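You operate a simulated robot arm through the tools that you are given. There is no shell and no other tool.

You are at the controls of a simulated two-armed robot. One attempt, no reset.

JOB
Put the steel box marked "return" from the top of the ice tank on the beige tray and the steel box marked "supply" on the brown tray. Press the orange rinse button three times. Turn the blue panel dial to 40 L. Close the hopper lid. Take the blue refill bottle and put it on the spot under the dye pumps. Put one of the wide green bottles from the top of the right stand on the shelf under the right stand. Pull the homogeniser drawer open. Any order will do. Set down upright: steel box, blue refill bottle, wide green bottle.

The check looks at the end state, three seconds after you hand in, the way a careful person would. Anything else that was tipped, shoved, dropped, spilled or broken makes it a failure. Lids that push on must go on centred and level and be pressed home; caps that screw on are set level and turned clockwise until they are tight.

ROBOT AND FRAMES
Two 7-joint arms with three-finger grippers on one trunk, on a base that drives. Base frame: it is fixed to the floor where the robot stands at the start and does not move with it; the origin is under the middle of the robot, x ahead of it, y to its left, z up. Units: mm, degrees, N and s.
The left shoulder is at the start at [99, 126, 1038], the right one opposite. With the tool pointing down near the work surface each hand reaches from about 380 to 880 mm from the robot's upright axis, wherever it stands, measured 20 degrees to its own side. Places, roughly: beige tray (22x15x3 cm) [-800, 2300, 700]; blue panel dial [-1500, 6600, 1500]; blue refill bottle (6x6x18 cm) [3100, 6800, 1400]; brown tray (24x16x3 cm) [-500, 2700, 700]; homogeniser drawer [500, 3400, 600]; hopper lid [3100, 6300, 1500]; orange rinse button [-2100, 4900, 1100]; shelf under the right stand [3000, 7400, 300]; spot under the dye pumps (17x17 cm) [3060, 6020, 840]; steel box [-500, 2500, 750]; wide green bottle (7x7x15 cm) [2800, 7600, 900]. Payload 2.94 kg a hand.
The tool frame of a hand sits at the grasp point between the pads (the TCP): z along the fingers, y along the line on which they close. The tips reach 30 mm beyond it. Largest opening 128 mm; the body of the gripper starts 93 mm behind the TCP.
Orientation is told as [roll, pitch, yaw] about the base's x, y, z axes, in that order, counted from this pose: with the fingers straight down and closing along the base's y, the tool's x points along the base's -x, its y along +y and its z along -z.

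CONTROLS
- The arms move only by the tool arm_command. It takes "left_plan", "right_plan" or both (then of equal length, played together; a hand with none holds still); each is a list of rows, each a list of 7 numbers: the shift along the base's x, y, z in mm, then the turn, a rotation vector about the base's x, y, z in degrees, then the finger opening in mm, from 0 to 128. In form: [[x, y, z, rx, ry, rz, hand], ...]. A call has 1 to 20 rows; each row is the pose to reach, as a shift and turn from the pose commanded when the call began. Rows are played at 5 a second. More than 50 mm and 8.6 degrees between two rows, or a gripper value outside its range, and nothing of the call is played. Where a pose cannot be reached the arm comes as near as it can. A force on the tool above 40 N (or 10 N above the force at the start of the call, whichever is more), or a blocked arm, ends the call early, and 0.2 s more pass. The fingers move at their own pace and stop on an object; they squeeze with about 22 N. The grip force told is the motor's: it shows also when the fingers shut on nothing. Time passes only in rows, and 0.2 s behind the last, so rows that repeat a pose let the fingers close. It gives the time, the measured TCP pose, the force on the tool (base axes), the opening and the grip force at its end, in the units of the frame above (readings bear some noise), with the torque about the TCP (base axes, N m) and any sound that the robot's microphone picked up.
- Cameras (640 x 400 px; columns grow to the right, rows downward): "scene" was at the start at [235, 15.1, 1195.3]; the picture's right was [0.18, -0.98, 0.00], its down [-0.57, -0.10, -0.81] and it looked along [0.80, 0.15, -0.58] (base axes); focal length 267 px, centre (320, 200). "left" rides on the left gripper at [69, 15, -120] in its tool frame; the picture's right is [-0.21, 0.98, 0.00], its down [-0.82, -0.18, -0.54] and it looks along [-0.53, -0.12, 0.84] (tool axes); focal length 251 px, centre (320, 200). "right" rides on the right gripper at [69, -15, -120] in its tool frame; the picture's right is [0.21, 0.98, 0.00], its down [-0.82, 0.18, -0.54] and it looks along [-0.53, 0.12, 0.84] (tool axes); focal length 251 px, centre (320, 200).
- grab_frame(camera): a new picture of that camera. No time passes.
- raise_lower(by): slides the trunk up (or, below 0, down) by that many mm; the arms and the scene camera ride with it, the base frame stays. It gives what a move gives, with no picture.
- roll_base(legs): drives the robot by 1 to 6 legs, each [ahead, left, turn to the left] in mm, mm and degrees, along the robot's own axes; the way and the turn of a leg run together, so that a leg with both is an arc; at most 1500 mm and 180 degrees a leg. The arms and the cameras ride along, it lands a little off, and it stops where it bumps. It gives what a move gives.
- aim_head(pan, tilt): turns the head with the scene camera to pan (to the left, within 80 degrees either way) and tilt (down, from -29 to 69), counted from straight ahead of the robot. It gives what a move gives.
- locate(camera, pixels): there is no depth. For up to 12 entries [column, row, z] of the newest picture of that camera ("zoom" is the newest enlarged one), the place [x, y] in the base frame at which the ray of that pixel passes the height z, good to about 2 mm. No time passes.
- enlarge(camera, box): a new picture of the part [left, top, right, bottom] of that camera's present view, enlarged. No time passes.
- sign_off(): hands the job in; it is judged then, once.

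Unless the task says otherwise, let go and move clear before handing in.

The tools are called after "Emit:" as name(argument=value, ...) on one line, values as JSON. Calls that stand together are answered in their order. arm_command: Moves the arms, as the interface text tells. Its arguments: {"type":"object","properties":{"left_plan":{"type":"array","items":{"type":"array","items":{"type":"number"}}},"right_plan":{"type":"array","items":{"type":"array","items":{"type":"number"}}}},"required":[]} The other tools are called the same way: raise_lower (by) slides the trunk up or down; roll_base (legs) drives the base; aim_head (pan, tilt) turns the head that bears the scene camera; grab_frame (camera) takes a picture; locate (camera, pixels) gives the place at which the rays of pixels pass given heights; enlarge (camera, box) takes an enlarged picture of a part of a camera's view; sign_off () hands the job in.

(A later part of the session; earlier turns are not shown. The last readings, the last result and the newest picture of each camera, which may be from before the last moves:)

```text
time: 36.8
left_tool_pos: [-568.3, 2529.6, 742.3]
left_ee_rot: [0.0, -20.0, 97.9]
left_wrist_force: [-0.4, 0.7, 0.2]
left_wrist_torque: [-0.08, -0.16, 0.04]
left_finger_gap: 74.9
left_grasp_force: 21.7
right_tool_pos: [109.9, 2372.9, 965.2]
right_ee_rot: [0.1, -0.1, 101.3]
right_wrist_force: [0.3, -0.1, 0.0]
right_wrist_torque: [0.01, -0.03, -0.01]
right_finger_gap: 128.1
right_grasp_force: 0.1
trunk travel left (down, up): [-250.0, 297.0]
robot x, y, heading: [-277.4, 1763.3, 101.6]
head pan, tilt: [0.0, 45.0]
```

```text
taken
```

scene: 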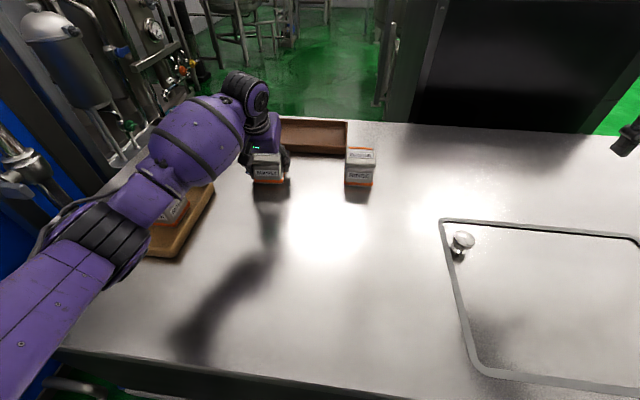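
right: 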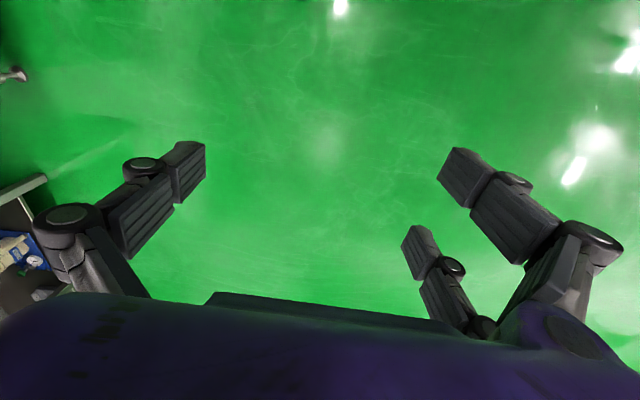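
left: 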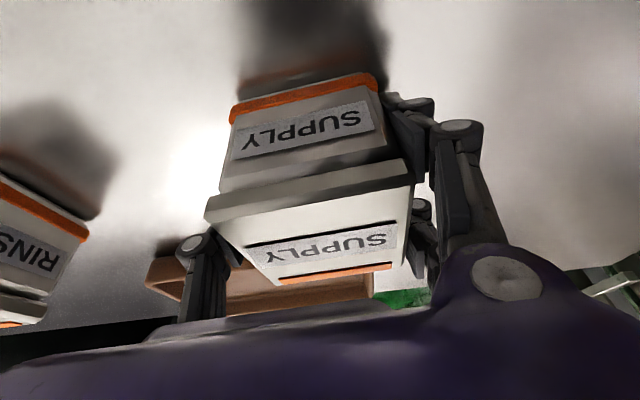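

SUPPLY is gripped (gap 74.9). I'll lift it straight up 100 mm, which also lifts the forearm away from RETURN.

Emit:
arm_command(left_plan=[[0, 0, 30, 0, 0, 0, 60], [0, 0, 65, 0, 0, 0, 60], [0, 0, 100, 0, 0, 0, 60], [0, 0, 100, 0, 0, 0, 60]])

Emit:
roll_base(legs=[[80, 0, 0]])

Emit:
grab_frame(camera="scene")

Emit:
grab_frame(camera="left")

```text
time: 37.8
left_tool_pos: [-568.6, 2530.0, 843.1]
left_ee_rot: [-0.1, -19.9, 98.1]
left_wrist_force: [-0.3, -0.6, -3.7]
left_wrist_torque: [0.01, 0.01, -0.02]
left_finger_gap: 75.2
left_grasp_force: 22.0
right_tool_pos: [109.5, 2374.4, 964.9]
right_ee_rot: [0.0, 0.1, 101.2]
right_wrist_force: [0.8, 0.7, 0.4]
right_wrist_torque: [-0.02, -0.02, -0.01]
right_finger_gap: 128.0
right_grasp_force: 0.1
trunk travel left (down, up): [-250.0, 297.0]
robot x, y, heading: [-275.0, 1760.2, 101.4]
head pan, tilt: [0.0, 45.0]
```

```text
time: 38.8
left_tool_pos: [-577.1, 2574.3, 843.2]
left_ee_rot: [-0.1, -20.1, 98.0]
left_wrist_force: [0.9, -0.4, -2.1]
left_wrist_torque: [-0.01, 0.06, -0.01]
left_finger_gap: 74.8
left_grasp_force: 21.8
right_tool_pos: [101.8, 2416.3, 966.7]
right_ee_rot: [0.0, -0.1, 101.2]
right_wrist_force: [0.2, -0.7, 0.4]
right_wrist_torque: [0.04, 0.01, 0.03]
right_finger_gap: 128.3
right_grasp_force: 0.0
trunk travel left (down, up): [-250.0, 297.0]
robot x, y, heading: [-284.8, 1803.7, 101.2]
head pan, tilt: [0.0, 45.0]
stopped in leg 1: the robot was blocked; the commanded pose is now the measured one
```

```text
taken
```

scene: 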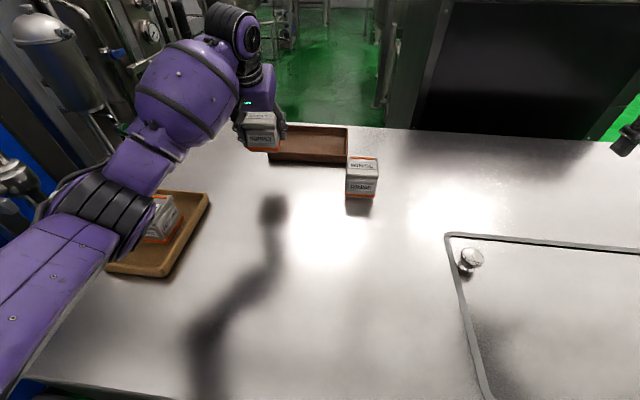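

```text
taken
```

left: 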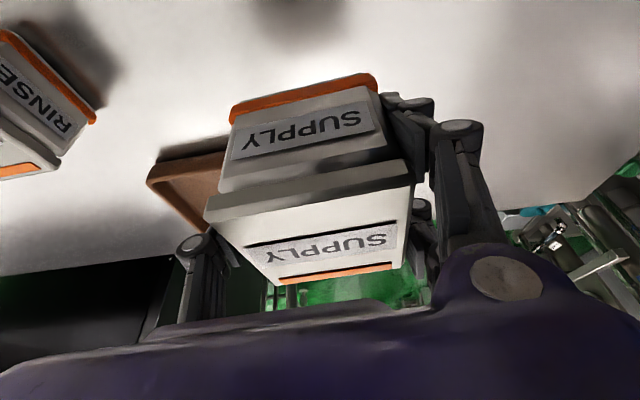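

The base was blocked after ~43 mm. I'll look down to see what it touched and check nothing moved.

Emit:
aim_head(pan=0, tilt=69)

Emit:
grab_frame(camera="scene")

Emit:
aim_head(pan=50, tilt=69)

Emit:
grab_frame(camera="scene")

```text
time: 39.7
left_tool_pos: [-577.4, 2574.4, 843.6]
left_ee_rot: [0.1, -20.1, 98.0]
left_wrist_force: [0.2, -0.1, -3.3]
left_wrist_torque: [0.01, -0.04, -0.02]
left_finger_gap: 74.9
left_grasp_force: 21.9
right_tool_pos: [100.6, 2415.7, 965.1]
right_ee_rot: [0.0, 0.1, 101.1]
right_wrist_force: [-0.8, 0.0, -0.5]
right_wrist_torque: [0.01, 0.01, 0.01]
right_finger_gap: 127.7
right_grasp_force: 0.0
trunk travel left (down, up): [-250.0, 297.0]
robot x, y, heading: [-283.8, 1803.9, 101.2]
head pan, tilt: [0.0, 68.8]
```

```text
taken
```

scene: 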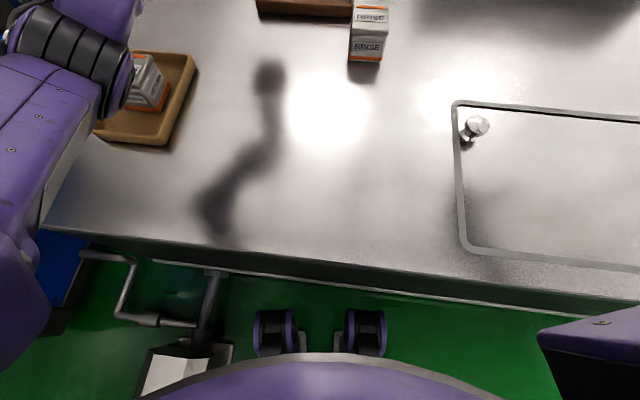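

```text
time: 40.9
left_tool_pos: [-577.3, 2574.5, 843.0]
left_ee_rot: [0.0, -20.1, 98.1]
left_wrist_force: [-0.1, -0.9, -3.0]
left_wrist_torque: [-0.02, -0.01, -0.02]
left_finger_gap: 74.8
left_grasp_force: 22.6
right_tool_pos: [101.1, 2415.5, 966.2]
right_ee_rot: [0.0, -0.1, 101.2]
right_wrist_force: [0.0, -0.1, 0.4]
right_wrist_torque: [0.01, 0.02, 0.0]
right_finger_gap: 128.2
right_grasp_force: 0.1
trunk travel left (down, up): [-250.0, 297.0]
robot x, y, heading: [-287.4, 1803.6, 101.2]
head pan, tilt: [50.0, 68.8]
```

```text
taken
```

scene: 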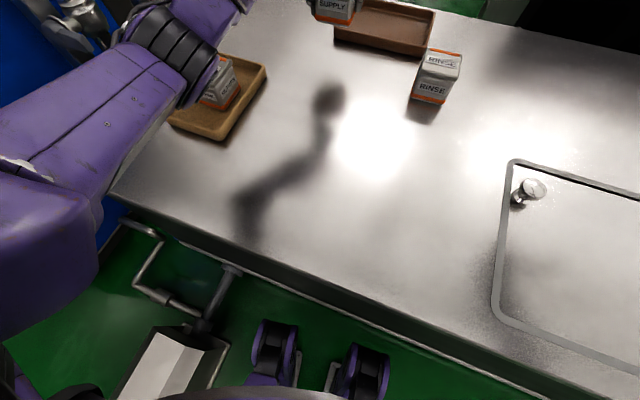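

Something near the floor stopped the base. I'll back off 15 mm, then compare the floor box's position with the earlier reading.

Emit:
roll_base(legs=[[-12, -5, 0]])

Emit:
aim_head(pan=30, tilt=69)

Emit:
grab_frame(camera="scene")

Emit:
locate(camera="scene", pixels=[[200, 330, 150], [220, 345, 150], [228, 268, 0], [300, 290, 0], [150, 320, 150]])

```text
time: 41.6
left_tool_pos: [-569.7, 2564.0, 843.7]
left_ee_rot: [0.0, -20.1, 98.0]
left_wrist_force: [0.8, 0.9, -3.1]
left_wrist_torque: [0.01, -0.01, 0.01]
left_finger_gap: 74.8
left_grasp_force: 22.2
right_tool_pos: [108.9, 2404.8, 965.7]
right_ee_rot: [0.0, -0.1, 101.3]
right_wrist_force: [-0.5, -0.7, -0.7]
right_wrist_torque: [0.0, 0.01, 0.0]
right_finger_gap: 127.8
right_grasp_force: 0.0
trunk travel left (down, up): [-250.0, 297.0]
robot x, y, heading: [-278.0, 1789.8, 101.2]
head pan, tilt: [50.0, 68.8]
```

```text
time: 42.5
left_tool_pos: [-569.0, 2563.7, 843.2]
left_ee_rot: [0.0, -20.2, 98.1]
left_wrist_force: [-0.2, -0.9, -3.2]
left_wrist_torque: [0.02, 0.01, 0.0]
left_finger_gap: 75.0
left_grasp_force: 22.0
right_tool_pos: [107.8, 2405.0, 964.8]
right_ee_rot: [0.1, -0.1, 101.2]
right_wrist_force: [-0.5, -0.2, -0.3]
right_wrist_torque: [-0.01, 0.0, 0.02]
right_finger_gap: 127.9
right_grasp_force: 0.0
trunk travel left (down, up): [-250.0, 297.0]
robot x, y, heading: [-276.0, 1793.7, 101.1]
head pan, tilt: [30.0, 68.8]
```

```text
taken
```

scene: 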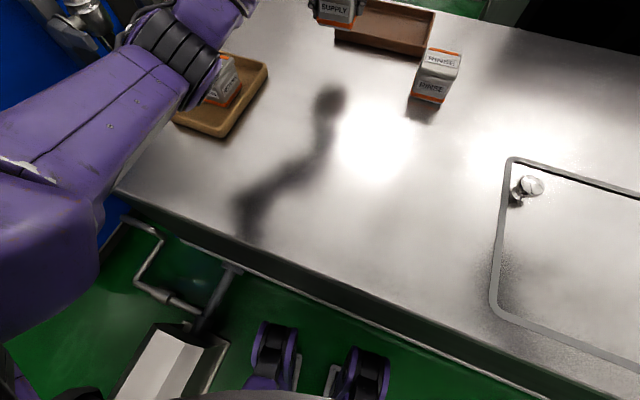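

```text
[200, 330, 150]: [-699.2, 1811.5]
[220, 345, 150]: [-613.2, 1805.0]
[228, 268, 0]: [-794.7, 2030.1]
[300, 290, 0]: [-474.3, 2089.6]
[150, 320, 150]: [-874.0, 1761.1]
```

Nothing seems displaced (floor box and RETURN are where they were). I'll now extend over the brown tray and see whether the pose is reached.

Emit:
arm_command(left_plan=[[15, 30, 5, 0, 0, -0.5, 60], [30, 65, 5, 0, 0, -1, 60], [45, 100, 5, 0, 0, -1.5, 60], [60, 135, 5, 0, 0, -1.5, 60], [64, 146, 5, 0, 0, -1.5, 60], [64, 146, 5, 0, 0, -1.5, 60]])

Emit:
aim_head(pan=0, tilt=45)

Emit:
grab_frame(camera="scene")

```text
time: 43.9
left_tool_pos: [-511.9, 2671.8, 845.0]
left_ee_rot: [0.1, -20.2, 96.5]
left_wrist_force: [-0.3, -0.3, -3.9]
left_wrist_torque: [-0.01, 0.0, 0.01]
left_finger_gap: 74.8
left_grasp_force: 21.5
left hand out of reach, approached as far as the arm can: row 4, 5, 6
right_tool_pos: [107.9, 2405.4, 965.4]
right_ee_rot: [0.0, 0.0, 101.2]
right_wrist_force: [-0.7, 0.7, 0.5]
right_wrist_torque: [-0.03, -0.03, 0.0]
right_finger_gap: 128.0
right_grasp_force: 0.0
trunk travel left (down, up): [-250.0, 297.0]
robot x, y, heading: [-277.2, 1793.5, 101.2]
head pan, tilt: [30.0, 68.8]
```

```text
time: 44.8
left_tool_pos: [-512.4, 2672.3, 843.8]
left_ee_rot: [-0.1, -20.1, 96.5]
left_wrist_force: [-0.5, -0.5, -3.1]
left_wrist_torque: [-0.02, 0.0, -0.01]
left_finger_gap: 74.8
left_grasp_force: 21.8
right_tool_pos: [108.0, 2405.1, 964.9]
right_ee_rot: [0.0, -0.2, 101.2]
right_wrist_force: [-0.3, -0.8, -0.5]
right_wrist_torque: [-0.01, -0.01, -0.02]
right_finger_gap: 128.3
right_grasp_force: 0.0
trunk travel left (down, up): [-250.0, 297.0]
robot x, y, heading: [-282.1, 1791.4, 101.1]
head pan, tilt: [0.0, 45.0]
```

```text
taken
```

scene: 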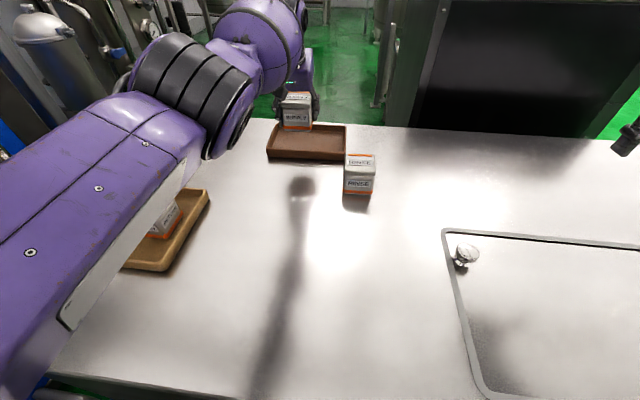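

The limit is y≈2672 with 20° tilt, about 35 mm short. I'll set SUPPLY back on the tank in front of the tray and regrip with a steeper forward tilt.

Emit:
arm_command(left_plan=[[-10, -40, 0, 0, 0, 0, 60], [-20, -80, 0, 0, 0, 0, 60], [-25, -115, -10, 0, 0, 0, 60], [-25, -115, -50, 0, 0, 0, 60], [-25, -115, -85, 0, 0, 0, 60], [-25, -115, -98, 0, 0, 0, 60]])

```text
time: 46.2
left_tool_pos: [-539.7, 2557.9, 749.9]
left_ee_rot: [0.1, -20.1, 96.4]
left_wrist_force: [0.6, 1.3, -3.4]
left_wrist_torque: [-0.05, 0.01, 0.0]
left_finger_gap: 74.7
left_grasp_force: 21.6
right_tool_pos: [109.0, 2406.4, 966.2]
right_ee_rot: [0.0, -0.1, 101.2]
right_wrist_force: [-0.9, 0.0, 0.4]
right_wrist_torque: [0.0, 0.0, -0.02]
right_finger_gap: 127.8
right_grasp_force: 0.1
trunk travel left (down, up): [-250.0, 297.0]
robot x, y, heading: [-279.5, 1793.3, 101.2]
head pan, tilt: [0.0, 45.0]
```

Emit:
arm_command(left_plan=[[0, 0, -4, 0, 0, 0, 60], [0, 0, -7, 0, 0, 0, 60], [0, 0, -9, 0, 0, 0, 60]])

```text
time: 47.0
left_tool_pos: [-539.9, 2555.1, 743.3]
left_ee_rot: [-0.1, -20.4, 96.6]
left_wrist_force: [-1.2, -1.3, 10.5]
left_wrist_torque: [-0.59, -0.13, -0.08]
left_finger_gap: 75.0
left_grasp_force: 21.7
right_tool_pos: [109.0, 2404.0, 966.7]
right_ee_rot: [0.0, -0.2, 101.2]
right_wrist_force: [0.7, 0.4, -0.4]
right_wrist_torque: [0.0, -0.04, 0.0]
right_finger_gap: 127.8
right_grasp_force: 0.0
trunk travel left (down, up): [-250.0, 297.0]
robot x, y, heading: [-277.0, 1792.5, 101.1]
head pan, tilt: [0.0, 45.0]
```

Contact felt (10.5 N). I'll ease off, open, and rotate the hand in place 22° further about the closing axis, then regrip.

Emit:
arm_command(left_plan=[[0, 0, 1.5, 0, 0, 0, 75], [0, 0, 1.5, 0, 0, 0, 90], [0, 0, 1.5, 0, 0, 0, 112], [0, 0, 1.5, 0, 0, 0, 112], [0, 0, 3, 5.5, 0.6, 0, 112], [0, 0, 4, 11, 1.25, 0, 112], [0, 0, 4, 16.5, 1.9, 0, 112], [0, 0, 4, 22, 2.5, 0, 112], [0, 0, 4, 22, 2.5, 0, 112]])

Emit:
grab_frame(camera="left")

Emit:
grab_frame(camera="scene")

```text
time: 49.0
left_tool_pos: [-539.6, 2556.1, 744.2]
left_ee_rot: [-0.1, -42.4, 96.6]
left_wrist_force: [-0.6, -1.2, -0.2]
left_wrist_torque: [0.0, 0.02, -0.05]
left_finger_gap: 112.2
left_grasp_force: 0.0
right_tool_pos: [108.8, 2404.3, 965.5]
right_ee_rot: [0.0, -0.1, 101.2]
right_wrist_force: [0.2, -0.1, 0.7]
right_wrist_torque: [0.0, -0.02, 0.04]
right_finger_gap: 128.1
right_grasp_force: 0.0
trunk travel left (down, up): [-250.0, 297.0]
robot x, y, heading: [-280.9, 1794.4, 101.3]
head pan, tilt: [0.0, 45.0]
```

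```text
taken
```

left: 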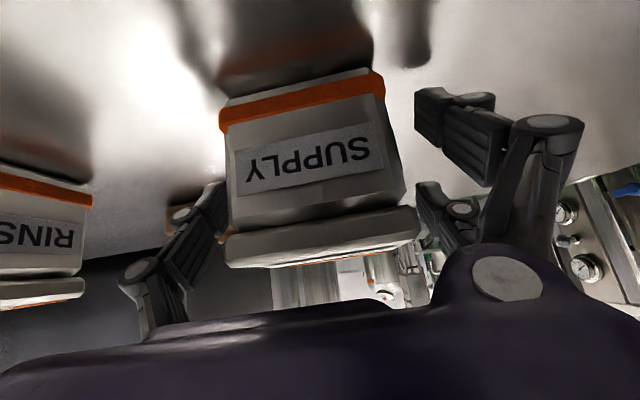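

```text
taken
```

scene: 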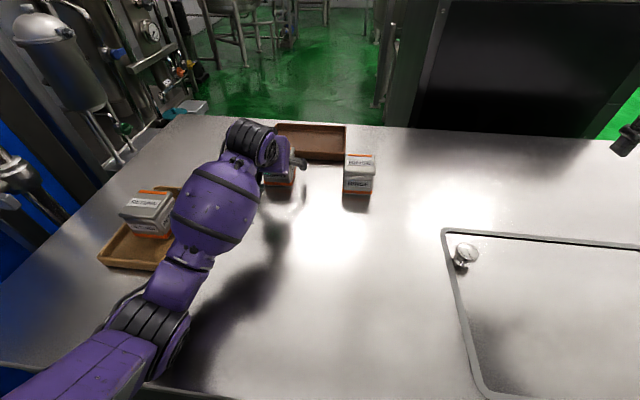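

The box stands between the pads. I'll grip again and lift.

Emit:
arm_command(left_plan=[[0, 0, 0, 0, 0, 0, 90], [0, 0, 0, 0, 0, 0, 70], [0, 0, 0, 0, 0, 0, 60], [0, 0, 0, 0, 0, 0, 60], [0, 0, 0, 0, 0, 0, 60], [0, 0, 30, 0, 0, 0, 60], [0, 0, 65, 0, 0, 0, 60], [5, 15, 85, 0, 0, 0, 60], [15, 50, 85, 0, 0, 0, 60], [25, 85, 85, 0, 0, 0, 60], [32, 120, 85, 0, 0, 0, 60], [35, 152, 85, 0, 0, 0, 60], [35, 152, 85, 0, 0, 0, 60]])

Emit:
grab_frame(camera="scene")

Emit:
grab_frame(camera="left")

```text
time: 51.8
left_tool_pos: [-506.2, 2709.6, 828.2]
left_ee_rot: [-0.2, -42.2, 96.6]
left_wrist_force: [-0.7, 0.0, -3.0]
left_wrist_torque: [-0.01, 0.0, 0.0]
left_finger_gap: 74.7
left_grasp_force: 22.2
right_tool_pos: [108.2, 2405.9, 965.6]
right_ee_rot: [0.1, -0.1, 101.2]
right_wrist_force: [-0.6, -0.2, -0.2]
right_wrist_torque: [0.01, -0.01, 0.04]
right_finger_gap: 128.1
right_grasp_force: 0.2
trunk travel left (down, up): [-250.0, 297.0]
robot x, y, heading: [-278.6, 1788.7, 101.2]
head pan, tilt: [0.0, 45.0]
```

```text
taken
```

scene: 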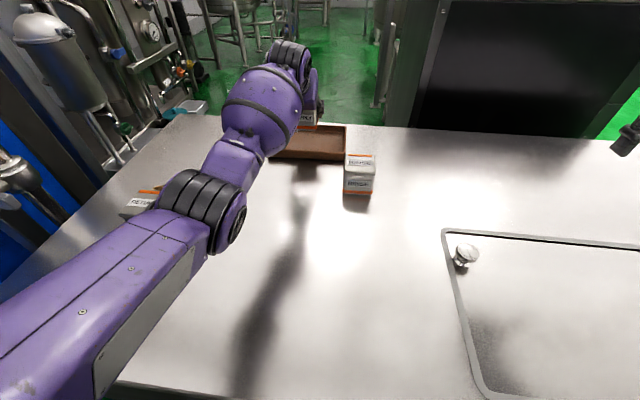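

```text
taken
```

left: 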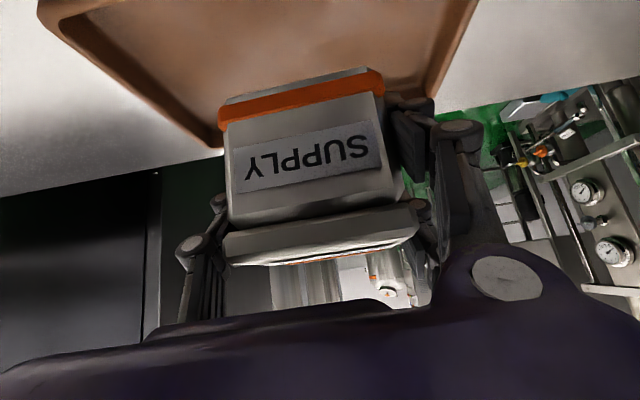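

The box is held at (-506, 2710), the estimated tray middle. I'll check the tray rim pixels (40,20),(218,150),(475,2),(430,95) against this.

Emit:
locate(camera="left", pixels=[[40, 15, 730], [218, 150, 730], [475, 2, 730], [437, 95, 730], [70, 10, 710], [225, 125, 710]])

```text
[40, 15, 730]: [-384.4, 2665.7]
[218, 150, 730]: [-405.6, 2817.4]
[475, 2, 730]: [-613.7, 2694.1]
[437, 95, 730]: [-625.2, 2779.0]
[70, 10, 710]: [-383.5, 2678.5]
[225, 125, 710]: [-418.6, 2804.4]
```

Tray corners confirm the centre at about (-505, 2717); the box is aligned. Lowering.

Emit:
arm_command(left_plan=[[1, 4, -30, 0, 0, 0, 60], [1, 4, -55, 0, 0, 0, 60], [1, 4, -68, 0, 0, 0, 60], [1, 4, -73, 0, 0, 0, 60]])

```text
time: 52.8
left_tool_pos: [-505.7, 2713.1, 754.0]
left_ee_rot: [0.0, -42.3, 96.5]
left_wrist_force: [-0.3, -1.0, -3.0]
left_wrist_torque: [-0.01, 0.0, 0.0]
left_finger_gap: 74.8
left_grasp_force: 22.2
right_tool_pos: [108.5, 2404.2, 966.2]
right_ee_rot: [0.0, -0.1, 101.2]
right_wrist_force: [-0.1, -0.5, -0.4]
right_wrist_torque: [-0.04, 0.01, -0.02]
right_finger_gap: 128.0
right_grasp_force: 0.0
trunk travel left (down, up): [-250.0, 297.0]
robot x, y, heading: [-281.0, 1793.9, 101.2]
head pan, tilt: [0.0, 45.0]
```

Emit:
arm_command(left_plan=[[0, 0, -2, 0, 0, 0, 60], [0, 0, -4, 0, 0, 0, 60], [0, 0, -5, 0, 0, 0, 60]])

```text
time: 53.6
left_tool_pos: [-504.8, 2712.7, 752.2]
left_ee_rot: [-0.1, -42.6, 96.6]
left_wrist_force: [-0.6, 1.5, 2.0]
left_wrist_torque: [-0.03, -0.16, -0.01]
left_finger_gap: 75.0
left_grasp_force: 22.1
right_tool_pos: [107.8, 2405.1, 966.0]
right_ee_rot: [-0.1, -0.2, 101.1]
right_wrist_force: [0.7, 0.0, 0.1]
right_wrist_torque: [-0.02, 0.0, 0.0]
right_finger_gap: 127.8
right_grasp_force: 0.1
trunk travel left (down, up): [-250.0, 297.0]
robot x, y, heading: [-283.4, 1795.1, 101.5]
head pan, tilt: [0.0, 45.0]
```

Light contact at z 752 (force changed from -3 to +2 N). I'll settle it 1 mm, release and withdraw up and back.

Emit:
arm_command(left_plan=[[0, 0, -1, 0, 0, 0, 60], [0, 0, -0.5, 0, 0, 0, 75], [0, 0, 0, 0, 0, 0, 90], [0, 0, 0, 0, 0, 0, 104], [0, 0, 0, 0, 0, 0, 104], [0, 0, 35, 0, 0, 0, 110], [0, 0, 80, 0, 0, 0, 120], [0, -30, 115, 0, 0, 0, 128], [0, -70, 130, 0, 0, 0, 128]])

Emit:
grab_frame(camera="left")

Emit:
grab_frame(camera="scene")

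```text
time: 55.6
left_tool_pos: [-506.4, 2642.9, 882.9]
left_ee_rot: [-0.1, -42.3, 96.7]
left_wrist_force: [-0.3, 1.2, -0.6]
left_wrist_torque: [0.03, 0.01, -0.03]
left_finger_gap: 128.1
left_grasp_force: 0.1
right_tool_pos: [108.6, 2405.5, 966.3]
right_ee_rot: [0.0, -0.2, 101.1]
right_wrist_force: [0.2, -0.4, -0.1]
right_wrist_torque: [0.0, -0.04, -0.01]
right_finger_gap: 127.9
right_grasp_force: 0.0
trunk travel left (down, up): [-250.0, 297.0]
robot x, y, heading: [-277.7, 1795.5, 100.9]
head pan, tilt: [0.0, 45.0]
```

```text
taken
```

left: 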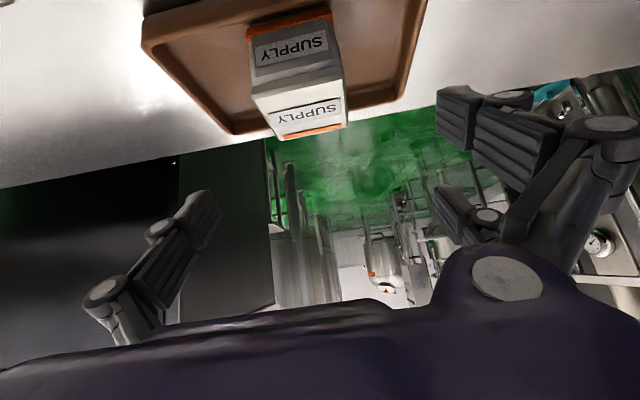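

```text
taken
```

scene: 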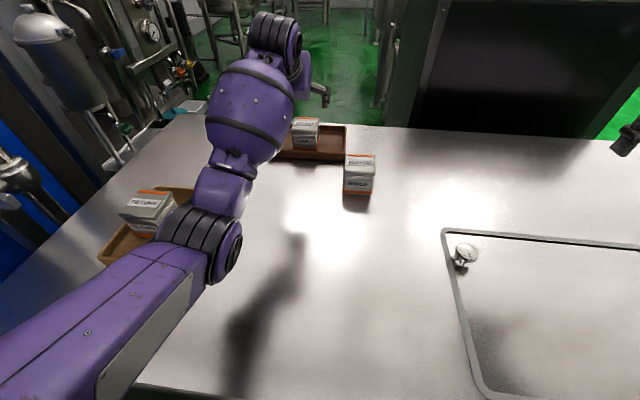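

Both boxes stand in their trays. I'll bring the left arm back to its carry pose (fingers down) above the tank.

Emit:
arm_command(left_plan=[[-5, -10, 40, 0, 0, 0, 128], [-10, -35, 75, -6, -0.7, 0, 128], [-18, -75, 85, -12, -1.4, 0, 128], [-26, -115, 90, -18, -2.1, 0, 128], [-34, -155, 90, -24, -2.8, 0, 128], [-42, -195, 90, -30, -3.5, 0, 128], [-50, -235, 90, -36, -4.2, 0, 128], [-55, -265, 90, -42, -4.9, 0, 128]], right_plan=[[0, 0, 10, 0, 0, 0, 128], [0, 0, 20, 0, 0, 0, 128], [0, 0, 20, 0, 0, 0, 128], [0, 0, 20, 0, 0, 0, 128], [0, 0, 20, 0, 0, 0, 128], [0, 0, 20, 0, 0, 0, 128], [0, 0, 20, 0, 0, 0, 128], [0, 0, 20, 0, 0, 0, 128]])

Emit:
grab_frame(camera="scene")

```text
time: 57.4
left_tool_pos: [-559.3, 2377.2, 970.8]
left_ee_rot: [-0.1, 0.0, 96.6]
left_wrist_force: [-0.3, 0.3, 1.5]
left_wrist_torque: [0.01, 0.02, -0.02]
left_finger_gap: 128.0
left_grasp_force: 0.0
right_tool_pos: [109.0, 2404.6, 986.2]
right_ee_rot: [0.0, -0.2, 101.2]
right_wrist_force: [0.2, 1.0, 0.3]
right_wrist_torque: [-0.01, -0.01, 0.0]
right_finger_gap: 127.9
right_grasp_force: 0.1
trunk travel left (down, up): [-250.0, 297.0]
robot x, y, heading: [-277.8, 1794.6, 101.4]
head pan, tilt: [0.0, 45.0]
```

```text
taken
```

scene: 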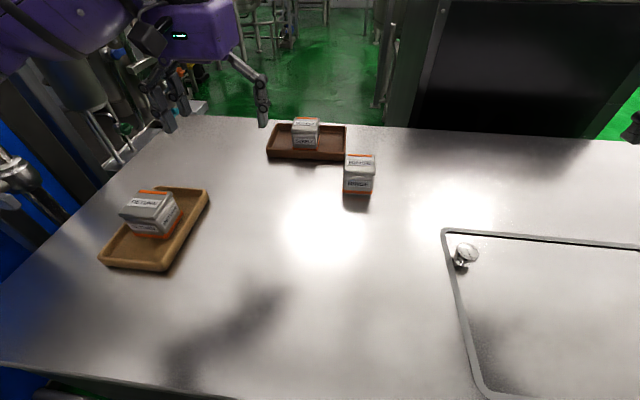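

Both trays are done and RINSE is untouched. Next I look at the homogeniser behind the tank and the way round it.

Emit:
aim_head(pan=-25, tilt=10)

Emit:
grab_frame(camera="scene")

Emit:
aim_head(pan=-70, tilt=15)

Emit:
grab_frame(camera="scene")

```text
time: 58.4
left_tool_pos: [-558.6, 2379.9, 969.4]
left_ee_rot: [-0.1, -0.1, 96.6]
left_wrist_force: [-0.3, 0.3, -0.1]
left_wrist_torque: [0.0, -0.01, 0.01]
left_finger_gap: 128.0
left_grasp_force: 0.0
right_tool_pos: [107.0, 2404.5, 986.1]
right_ee_rot: [0.0, -0.1, 101.2]
right_wrist_force: [0.0, 0.0, 0.6]
right_wrist_torque: [-0.02, 0.02, 0.02]
right_finger_gap: 127.8
right_grasp_force: 0.0
trunk travel left (down, up): [-250.0, 297.0]
robot x, y, heading: [-274.5, 1792.7, 101.2]
head pan, tilt: [-25.0, 10.0]
```

```text
taken
```

scene: 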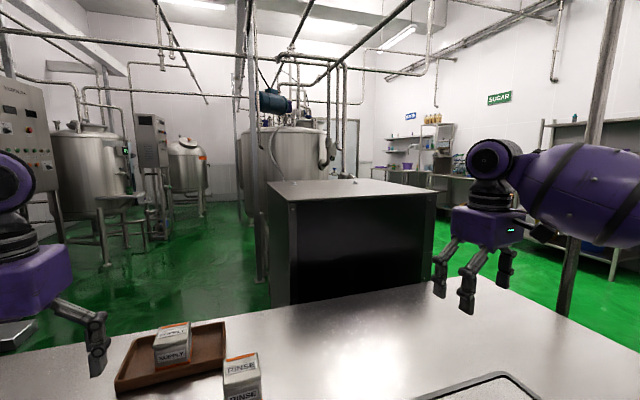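

```text
time: 59.5
left_tool_pos: [-559.6, 2378.5, 970.3]
left_ee_rot: [-0.1, 0.0, 96.6]
left_wrist_force: [0.3, -0.5, -0.5]
left_wrist_torque: [0.0, -0.01, 0.02]
left_finger_gap: 127.9
left_grasp_force: 0.0
right_tool_pos: [107.7, 2403.9, 985.4]
right_ee_rot: [0.0, -0.1, 101.2]
right_wrist_force: [0.0, 0.5, 0.4]
right_wrist_torque: [0.02, 0.0, 0.02]
right_finger_gap: 128.0
right_grasp_force: 0.0
trunk travel left (down, up): [-250.0, 297.0]
robot x, y, heading: [-277.6, 1793.0, 101.2]
head pan, tilt: [-70.0, 15.0]
```

```text
taken
```

scene: 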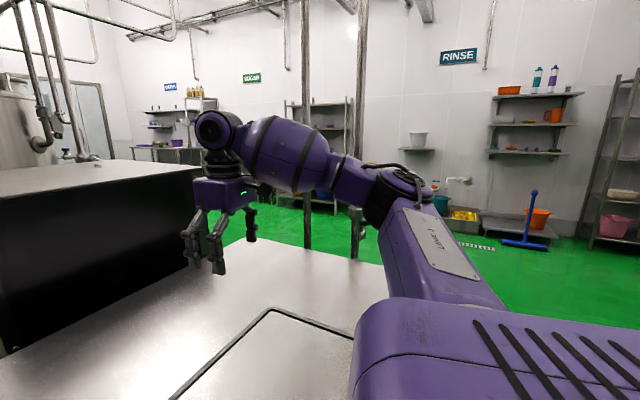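

The homogeniser is the dark cabinet behind the tank (columns 267–435); pipes stand right of the tank. I'll locate these points.

Emit:
locate(camera="scene", pixels=[[305, 247, 0], [357, 258, 0], [445, 248, 0], [500, 247, 0], [540, 240, 0], [205, 165, 900], [205, 165, 1000], [100, 162, 900], [100, 162, 1000]])

Emit:
aim_head(pan=-45, tilt=20)

Emit:
grab_frame(camera="scene")

```text
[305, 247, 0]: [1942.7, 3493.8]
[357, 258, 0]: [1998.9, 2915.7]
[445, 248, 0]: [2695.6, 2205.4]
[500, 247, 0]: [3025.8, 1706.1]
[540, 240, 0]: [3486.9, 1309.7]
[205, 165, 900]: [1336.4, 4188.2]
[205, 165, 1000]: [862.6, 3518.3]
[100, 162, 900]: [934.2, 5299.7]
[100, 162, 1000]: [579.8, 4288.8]
```

```text
time: 60.4
left_tool_pos: [-558.6, 2378.7, 970.3]
left_ee_rot: [-0.1, 0.0, 96.6]
left_wrist_force: [0.4, 0.9, 0.0]
left_wrist_torque: [0.01, 0.0, -0.02]
left_finger_gap: 128.2
left_grasp_force: 0.1
right_tool_pos: [107.4, 2404.0, 986.8]
right_ee_rot: [0.0, -0.1, 101.2]
right_wrist_force: [0.6, -0.9, 0.6]
right_wrist_torque: [0.0, -0.02, 0.01]
right_finger_gap: 128.0
right_grasp_force: 0.0
trunk travel left (down, up): [-250.0, 297.0]
robot x, y, heading: [-279.9, 1797.4, 101.6]
head pan, tilt: [-45.0, 20.0]
```

```text
taken
```

scene: 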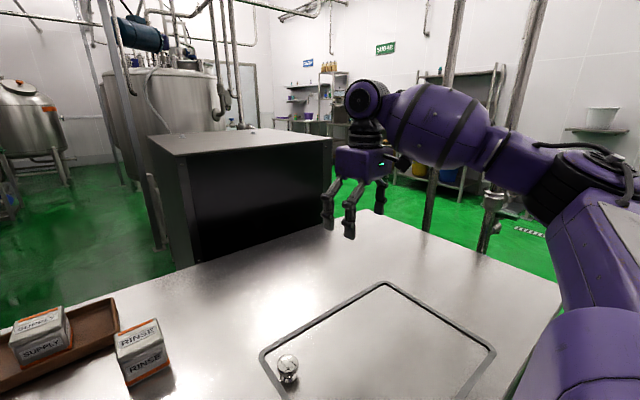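

I'll back away from the tank and turn to drive round its right side, looking as I go.

Emit:
roll_base(legs=[[-500, 0, 0], [0, 0, -101]])

Emit:
aim_head(pan=35, tilt=15)

Emit:
grab_frame(camera="scene")

```text
time: 67.8
left_tool_pos: [457.9, 1418.6, 970.9]
left_ee_rot: [-0.2, 0.0, -9.4]
left_wrist_force: [0.1, 0.5, 0.3]
left_wrist_torque: [-0.01, -0.01, -0.01]
left_finger_gap: 128.3
left_grasp_force: 0.1
right_tool_pos: [298.4, 770.7, 985.8]
right_ee_rot: [0.0, -0.1, -4.7]
right_wrist_force: [0.5, -0.4, 0.5]
right_wrist_torque: [-0.06, 0.02, -0.04]
right_finger_gap: 128.1
right_grasp_force: 0.1
trunk travel left (down, up): [-250.0, 297.0]
robot x, y, heading: [-183.0, 1314.6, -5.1]
head pan, tilt: [-45.0, 20.0]
```

```text
time: 69.3
left_tool_pos: [457.8, 1419.0, 970.2]
left_ee_rot: [-0.1, 0.0, -9.5]
left_wrist_force: [0.1, 0.4, 0.0]
left_wrist_torque: [0.01, 0.0, -0.02]
left_finger_gap: 127.9
left_grasp_force: 0.1
right_tool_pos: [297.1, 770.4, 985.6]
right_ee_rot: [0.1, -0.1, -4.8]
right_wrist_force: [-0.5, -0.2, 0.9]
right_wrist_torque: [0.01, -0.02, 0.01]
right_finger_gap: 128.2
right_grasp_force: 0.1
trunk travel left (down, up): [-250.0, 297.0]
robot x, y, heading: [-183.2, 1315.5, -4.9]
head pan, tilt: [35.0, 15.0]
```

```text
taken
```

scene: 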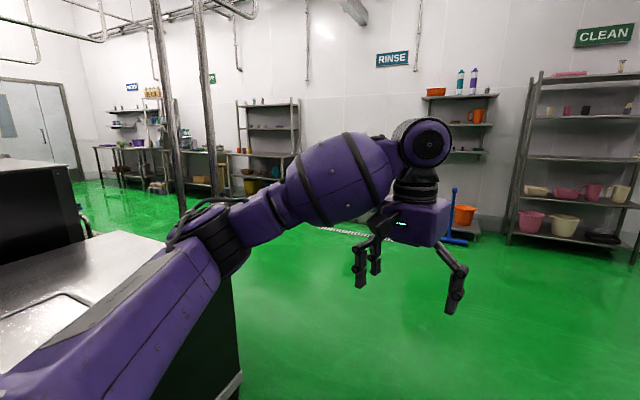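

The floor ahead is clear to the shelf at x≈3000+. I'll straighten to heading 0 and drive to about x=1850.

Emit:
roll_base(legs=[[0, 0, 5], [1050, 0, 0], [1000, 0, 0], [0, 0, 90]])

Emit:
aim_head(pan=20, tilt=15)

Emit:
grab_frame(camera="scene")

Emit:
aim_head(pan=-20, tilt=15)

Emit:
grab_frame(camera="scene")

```text
time: 83.8
left_tool_pos: [1724.3, 1911.2, 971.5]
left_ee_rot: [-0.2, -0.1, 83.3]
left_wrist_force: [0.5, -0.7, 0.0]
left_wrist_torque: [0.0, 0.03, 0.01]
left_finger_gap: 128.1
left_grasp_force: 0.1
right_tool_pos: [2379.7, 1781.2, 986.9]
right_ee_rot: [0.1, -0.1, 87.8]
right_wrist_force: [0.1, 0.6, -0.1]
right_wrist_torque: [-0.02, 0.02, 0.01]
right_finger_gap: 128.2
right_grasp_force: 0.1
trunk travel left (down, up): [-250.0, 297.0]
robot x, y, heading: [1859.6, 1275.4, 88.1]
head pan, tilt: [35.0, 15.0]
```

```text
time: 84.5
left_tool_pos: [1726.2, 1910.8, 969.4]
left_ee_rot: [-0.1, 0.0, 83.2]
left_wrist_force: [-0.5, 0.0, 0.4]
left_wrist_torque: [0.03, 0.01, 0.01]
left_finger_gap: 128.3
left_grasp_force: 0.0
right_tool_pos: [2378.8, 1780.6, 987.0]
right_ee_rot: [0.0, -0.1, 87.8]
right_wrist_force: [0.1, -0.3, -0.1]
right_wrist_torque: [0.0, 0.04, 0.0]
right_finger_gap: 127.7
right_grasp_force: 0.1
trunk travel left (down, up): [-250.0, 297.0]
robot x, y, heading: [1861.7, 1278.6, 87.8]
head pan, tilt: [20.0, 15.0]
```

```text
taken
```

scene: 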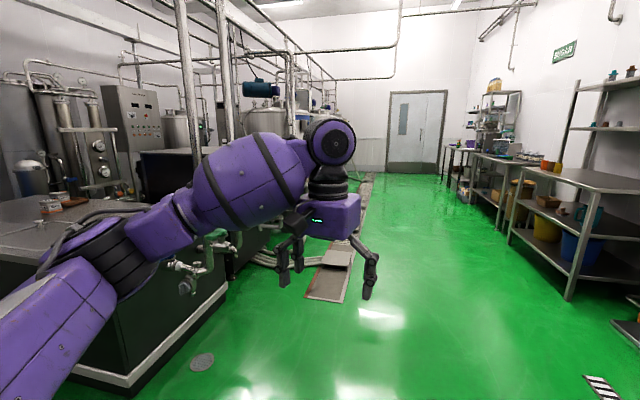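

```text
time: 85.6
left_tool_pos: [1725.6, 1911.3, 970.7]
left_ee_rot: [-0.1, -0.1, 83.2]
left_wrist_force: [0.2, 1.3, -0.3]
left_wrist_torque: [-0.02, -0.02, 0.02]
left_finger_gap: 127.8
left_grasp_force: 0.0
right_tool_pos: [2379.2, 1779.7, 986.8]
right_ee_rot: [-0.1, -0.1, 87.9]
right_wrist_force: [-0.3, -0.6, 0.0]
right_wrist_torque: [0.01, -0.04, -0.02]
right_finger_gap: 127.7
right_grasp_force: 0.0
trunk travel left (down, up): [-250.0, 297.0]
robot x, y, heading: [1860.6, 1275.2, 88.0]
head pan, tilt: [-20.0, 15.0]
```

```text
taken
```

scene: 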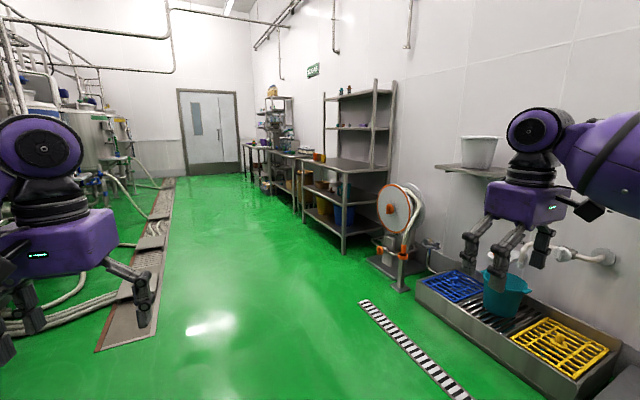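

A corridor of clear floor leads ahead, with a drain channel and hoses at the left and stands at the right. I'll locate their edges.

Emit:
locate(camera="scene", pixels=[[98, 350, 0], [155, 330, 0], [172, 215, 0], [160, 185, 0], [345, 252, 0], [305, 220, 0], [262, 193, 0], [370, 265, 0], [245, 173, 0], [418, 300, 0]])

```text
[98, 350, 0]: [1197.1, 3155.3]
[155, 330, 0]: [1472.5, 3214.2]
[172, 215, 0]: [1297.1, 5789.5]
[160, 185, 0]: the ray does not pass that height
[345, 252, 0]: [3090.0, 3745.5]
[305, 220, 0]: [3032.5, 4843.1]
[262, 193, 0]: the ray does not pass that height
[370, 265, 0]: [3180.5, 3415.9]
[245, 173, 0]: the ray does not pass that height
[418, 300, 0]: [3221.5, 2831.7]
```

Drain channel edge is x≈1470, stands begin at x≈3000, so I'll drive up the corridor at x≈2000 to y≈3400.

Emit:
roll_base(legs=[[1100, -40, 2], [1000, -40, 0]])

Emit:
aim_head(pan=78, tilt=20)

Emit:
grab_frame(camera="scene")

```text
time: 96.3
left_tool_pos: [1848.4, 4056.7, 970.3]
left_ee_rot: [-0.1, 0.0, 84.7]
left_wrist_force: [0.1, 1.1, -0.8]
left_wrist_torque: [0.02, -0.02, 0.0]
left_finger_gap: 127.9
left_grasp_force: 0.1
right_tool_pos: [2505.3, 3943.5, 986.1]
right_ee_rot: [0.0, -0.1, 89.3]
right_wrist_force: [0.6, -0.8, 0.4]
right_wrist_torque: [-0.02, 0.0, -0.02]
right_finger_gap: 127.9
right_grasp_force: 0.1
trunk travel left (down, up): [-250.0, 297.0]
robot x, y, heading: [2001.6, 3423.4, 89.4]
head pan, tilt: [-20.0, 15.0]
```

```text
time: 98.0
left_tool_pos: [1848.5, 4055.5, 970.5]
left_ee_rot: [-0.1, 0.0, 84.6]
left_wrist_force: [-0.6, -0.1, -0.7]
left_wrist_torque: [0.02, 0.0, 0.02]
left_finger_gap: 127.9
left_grasp_force: 0.1
right_tool_pos: [2505.3, 3943.2, 986.5]
right_ee_rot: [0.0, -0.1, 89.3]
right_wrist_force: [0.2, 0.7, -0.2]
right_wrist_torque: [-0.01, 0.02, 0.0]
right_finger_gap: 128.0
right_grasp_force: 0.0
trunk travel left (down, up): [-250.0, 297.0]
robot x, y, heading: [2002.3, 3425.8, 89.5]
head pan, tilt: [78.0, 20.0]
```

```text
taken
```

scene: 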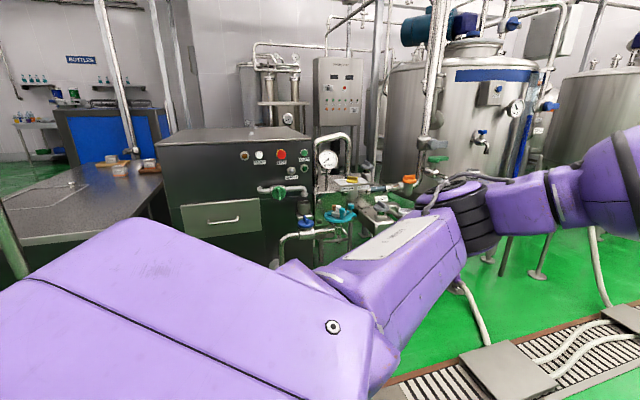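

The homogeniser's face toward me has a drawer with a handle at (225,220). I'll enlarge it and the pipe at the left.

Emit:
enlarge(camera="scene", box=[140, 120, 380, 270])

Emit:
enlarge(camera="scene", box=[0, 120, 160, 290])

```text
2.67 times, centred on (260, 195) of scene
```

zoom: 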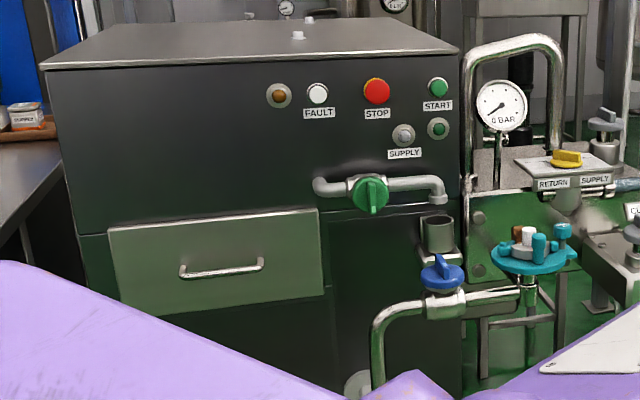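

```text
2.35 times, centred on (80, 205) of scene
```

zoom: 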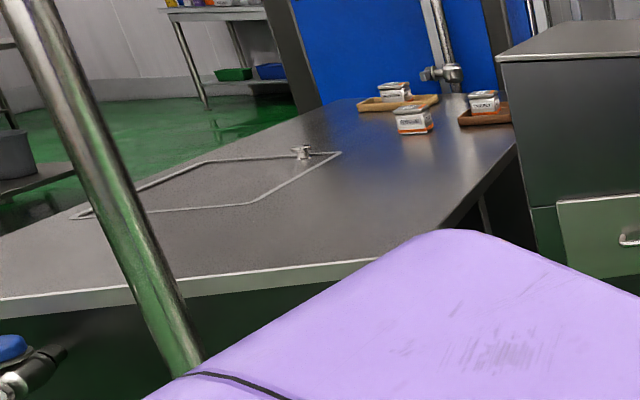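

The drawer's bow handle is clear. I need to see the floor in front of the homogeniser; I'll shift right and turn to face -x.

Emit:
roll_base(legs=[[0, -250, 0], [0, 0, 90]])

Emit:
aim_head(pan=0, tilt=25)

Emit:
grab_frame(camera="scene")

```text
time: 104.7
left_tool_pos: [1631.1, 3247.2, 970.8]
left_ee_rot: [-0.1, 0.1, 176.6]
left_wrist_force: [0.7, 0.1, -0.4]
left_wrist_torque: [-0.02, 0.02, 0.02]
left_finger_gap: 128.2
left_grasp_force: 0.1
right_tool_pos: [1721.3, 3907.7, 986.9]
right_ee_rot: [0.0, -0.2, -178.8]
right_wrist_force: [-0.1, 0.3, 0.8]
right_wrist_torque: [0.01, 0.02, 0.0]
right_finger_gap: 128.3
right_grasp_force: 0.1
trunk travel left (down, up): [-250.0, 297.0]
robot x, y, heading: [2259.0, 3426.2, -178.7]
head pan, tilt: [78.0, 20.0]
```

```text
time: 106.2
left_tool_pos: [1630.1, 3247.3, 970.0]
left_ee_rot: [-0.1, 0.0, 176.6]
left_wrist_force: [-0.6, -0.3, -0.2]
left_wrist_torque: [0.0, -0.01, -0.01]
left_finger_gap: 127.9
left_grasp_force: 0.1
right_tool_pos: [1720.4, 3907.8, 986.0]
right_ee_rot: [0.0, -0.2, -178.6]
right_wrist_force: [1.0, 0.6, 0.9]
right_wrist_torque: [-0.01, 0.01, -0.03]
right_finger_gap: 128.1
right_grasp_force: 0.0
trunk travel left (down, up): [-250.0, 297.0]
robot x, y, heading: [2258.1, 3419.4, -178.6]
head pan, tilt: [0.0, 25.0]
```

```text
taken
```

scene: 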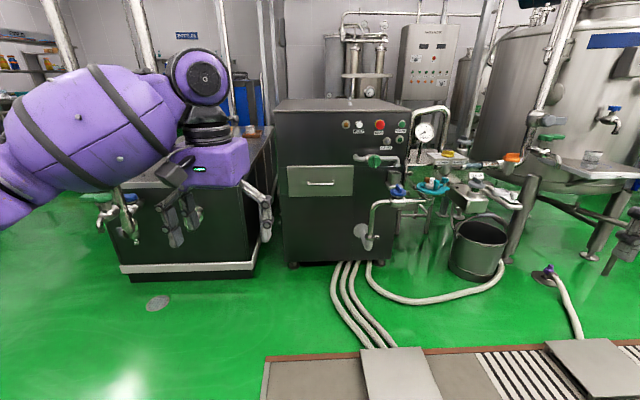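

The drawer is at (320,180); hoses run from under the cabinet at columns 333–395 into the drain whose left end is at column 265. I'll locate these floor features.

Emit:
locate(camera="scene", pixels=[[290, 266, 0], [330, 262, 0], [332, 290, 0], [345, 325, 0], [362, 345, 0], [395, 345, 0], [265, 360, 0], [440, 345, 0], [255, 277, 0], [125, 278, 0], [385, 295, 0], [450, 275, 0]])

Emit:
locate(camera="scene", pixels=[[308, 184, 600], [334, 184, 600], [288, 167, 650], [354, 166, 650], [288, 197, 550], [354, 195, 550], [305, 184, 550], [305, 184, 650]])

Emit:
enlarge(camera="scene", box=[270, 90, 430, 270])

```text
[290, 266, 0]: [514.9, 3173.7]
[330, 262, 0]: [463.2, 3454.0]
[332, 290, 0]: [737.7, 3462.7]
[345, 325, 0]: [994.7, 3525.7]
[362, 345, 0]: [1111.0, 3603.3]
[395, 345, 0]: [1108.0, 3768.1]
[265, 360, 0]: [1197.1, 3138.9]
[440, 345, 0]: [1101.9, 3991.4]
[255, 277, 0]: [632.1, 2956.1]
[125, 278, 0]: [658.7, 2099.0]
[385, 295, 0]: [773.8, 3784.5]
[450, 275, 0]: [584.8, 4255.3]
```

```text
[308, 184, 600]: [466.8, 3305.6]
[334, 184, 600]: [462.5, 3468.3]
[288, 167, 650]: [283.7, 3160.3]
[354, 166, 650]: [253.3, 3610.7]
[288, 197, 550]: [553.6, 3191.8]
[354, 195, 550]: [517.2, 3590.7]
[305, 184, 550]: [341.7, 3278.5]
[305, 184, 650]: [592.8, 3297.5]
```

```text
2.22 times, centred on (350, 180) of scene
```

zoom: 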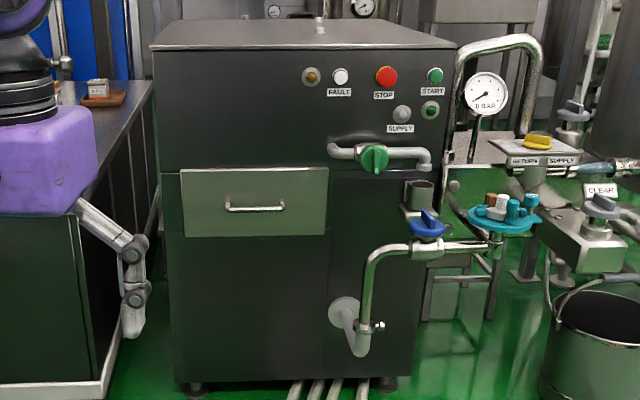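

The front face is at x≈515, the handle near y 3300–3460, z≈630, hoses start at y≥3460. I'll first turn the right hand to a forward-pointing, vertically closing pose here in open space.

Emit:
arm_command(right_plan=[[-4, -17, -10, -4.6, 4.6, -4.6, 128], [-8, -34, -20, -9.2, 9.2, -9.2, 128], [-12, -51, -30, -13.9, 13.9, -13.9, 128], [-16, -68, -40, -18.5, 18.5, -18.5, 128], [-20, -85, -50, -23.1, 23.1, -23.1, 128], [-24, -102, -60, -27.7, 27.7, -27.7, 128], [-28, -119, -70, -32.3, 32.3, -32.3, 128], [-32, -136, -80, -37, 37, -37, 128], [-36, -153, -90, -41.6, 41.6, -41.6, 128], [-40, -170, -100, -46.2, 46.2, -46.2, 128], [-44, -187, -110, -50.8, 50.8, -50.8, 128], [-48, -204, -120, -55.4, 55.4, -55.4, 128], [-52, -221, -130, -60, 60, -60, 128], [-56, -238, -140, -64.7, 64.7, -64.7, 128], [-60, -250, -150, -69.3, 69.3, -69.3, 128], [-60, -250, -150, -69.3, 69.3, -69.3, 128]])

Emit:
grab_frame(camera="scene")

Emit:
grab_frame(camera="right")

```text
time: 109.7
left_tool_pos: [1630.2, 3247.2, 971.7]
left_ee_rot: [-0.1, 0.0, 176.7]
left_wrist_force: [-0.3, 0.3, -0.3]
left_wrist_torque: [-0.01, -0.03, -0.01]
left_finger_gap: 128.0
left_grasp_force: 0.1
right_tool_pos: [1660.2, 3658.7, 837.2]
right_ee_rot: [90.2, -1.2, 89.8]
right_wrist_force: [-0.4, 0.4, -0.3]
right_wrist_torque: [0.03, 0.04, 0.02]
right_finger_gap: 127.6
right_grasp_force: 0.0
trunk travel left (down, up): [-250.0, 297.0]
robot x, y, heading: [2255.3, 3419.9, -178.7]
head pan, tilt: [0.0, 25.0]
```

```text
taken
```

scene: 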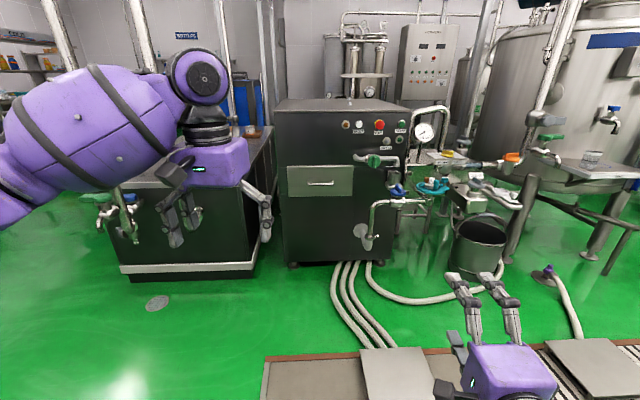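

```text
taken
```

right: 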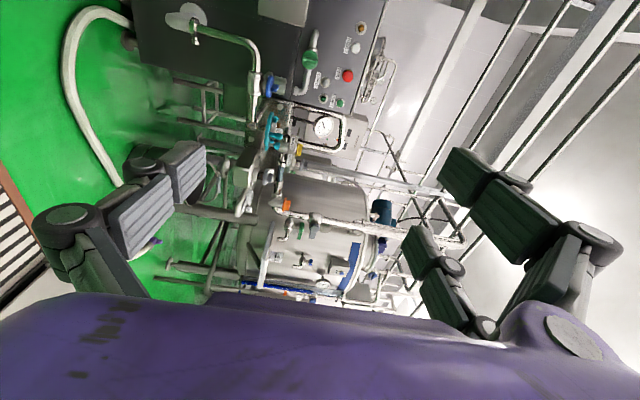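

The forward-pointing grip pose works. I'll drive toward the drawer in two steps, keeping y≈3230 to stay left of the hoses.

Emit:
roll_base(legs=[[420, 172, 0]])

Emit:
roll_base(legs=[[400, 0, -1]])

Emit:
grab_frame(camera="scene")

```text
time: 112.4
left_tool_pos: [1202.0, 3072.4, 969.3]
left_ee_rot: [-0.2, -0.1, 176.4]
left_wrist_force: [-0.2, -0.1, 0.6]
left_wrist_torque: [0.03, -0.04, 0.02]
left_finger_gap: 127.8
left_grasp_force: 0.1
right_tool_pos: [1234.1, 3482.4, 837.4]
right_ee_rot: [90.0, -1.2, 89.6]
right_wrist_force: [0.4, -0.2, -0.2]
right_wrist_torque: [0.0, -0.01, -0.02]
right_finger_gap: 128.0
right_grasp_force: 0.0
trunk travel left (down, up): [-250.0, 297.0]
robot x, y, heading: [1831.5, 3241.9, -178.9]
head pan, tilt: [0.0, 25.0]
```

```text
time: 114.9
left_tool_pos: [810.0, 3072.7, 970.1]
left_ee_rot: [0.0, 0.0, 175.9]
left_wrist_force: [-0.7, 0.0, -0.9]
left_wrist_torque: [-0.03, 0.01, -0.04]
left_finger_gap: 128.0
left_grasp_force: 0.1
right_tool_pos: [847.2, 3483.5, 836.7]
right_ee_rot: [90.0, -1.2, 89.1]
right_wrist_force: [-0.6, -1.0, -0.1]
right_wrist_torque: [0.03, 0.02, 0.02]
right_finger_gap: 128.0
right_grasp_force: 0.0
trunk travel left (down, up): [-250.0, 297.0]
robot x, y, heading: [1436.9, 3237.2, -179.5]
head pan, tilt: [0.0, 25.0]
```

```text
taken
```

scene: 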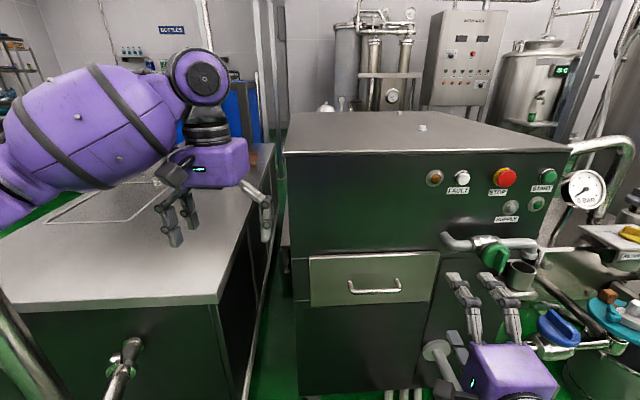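

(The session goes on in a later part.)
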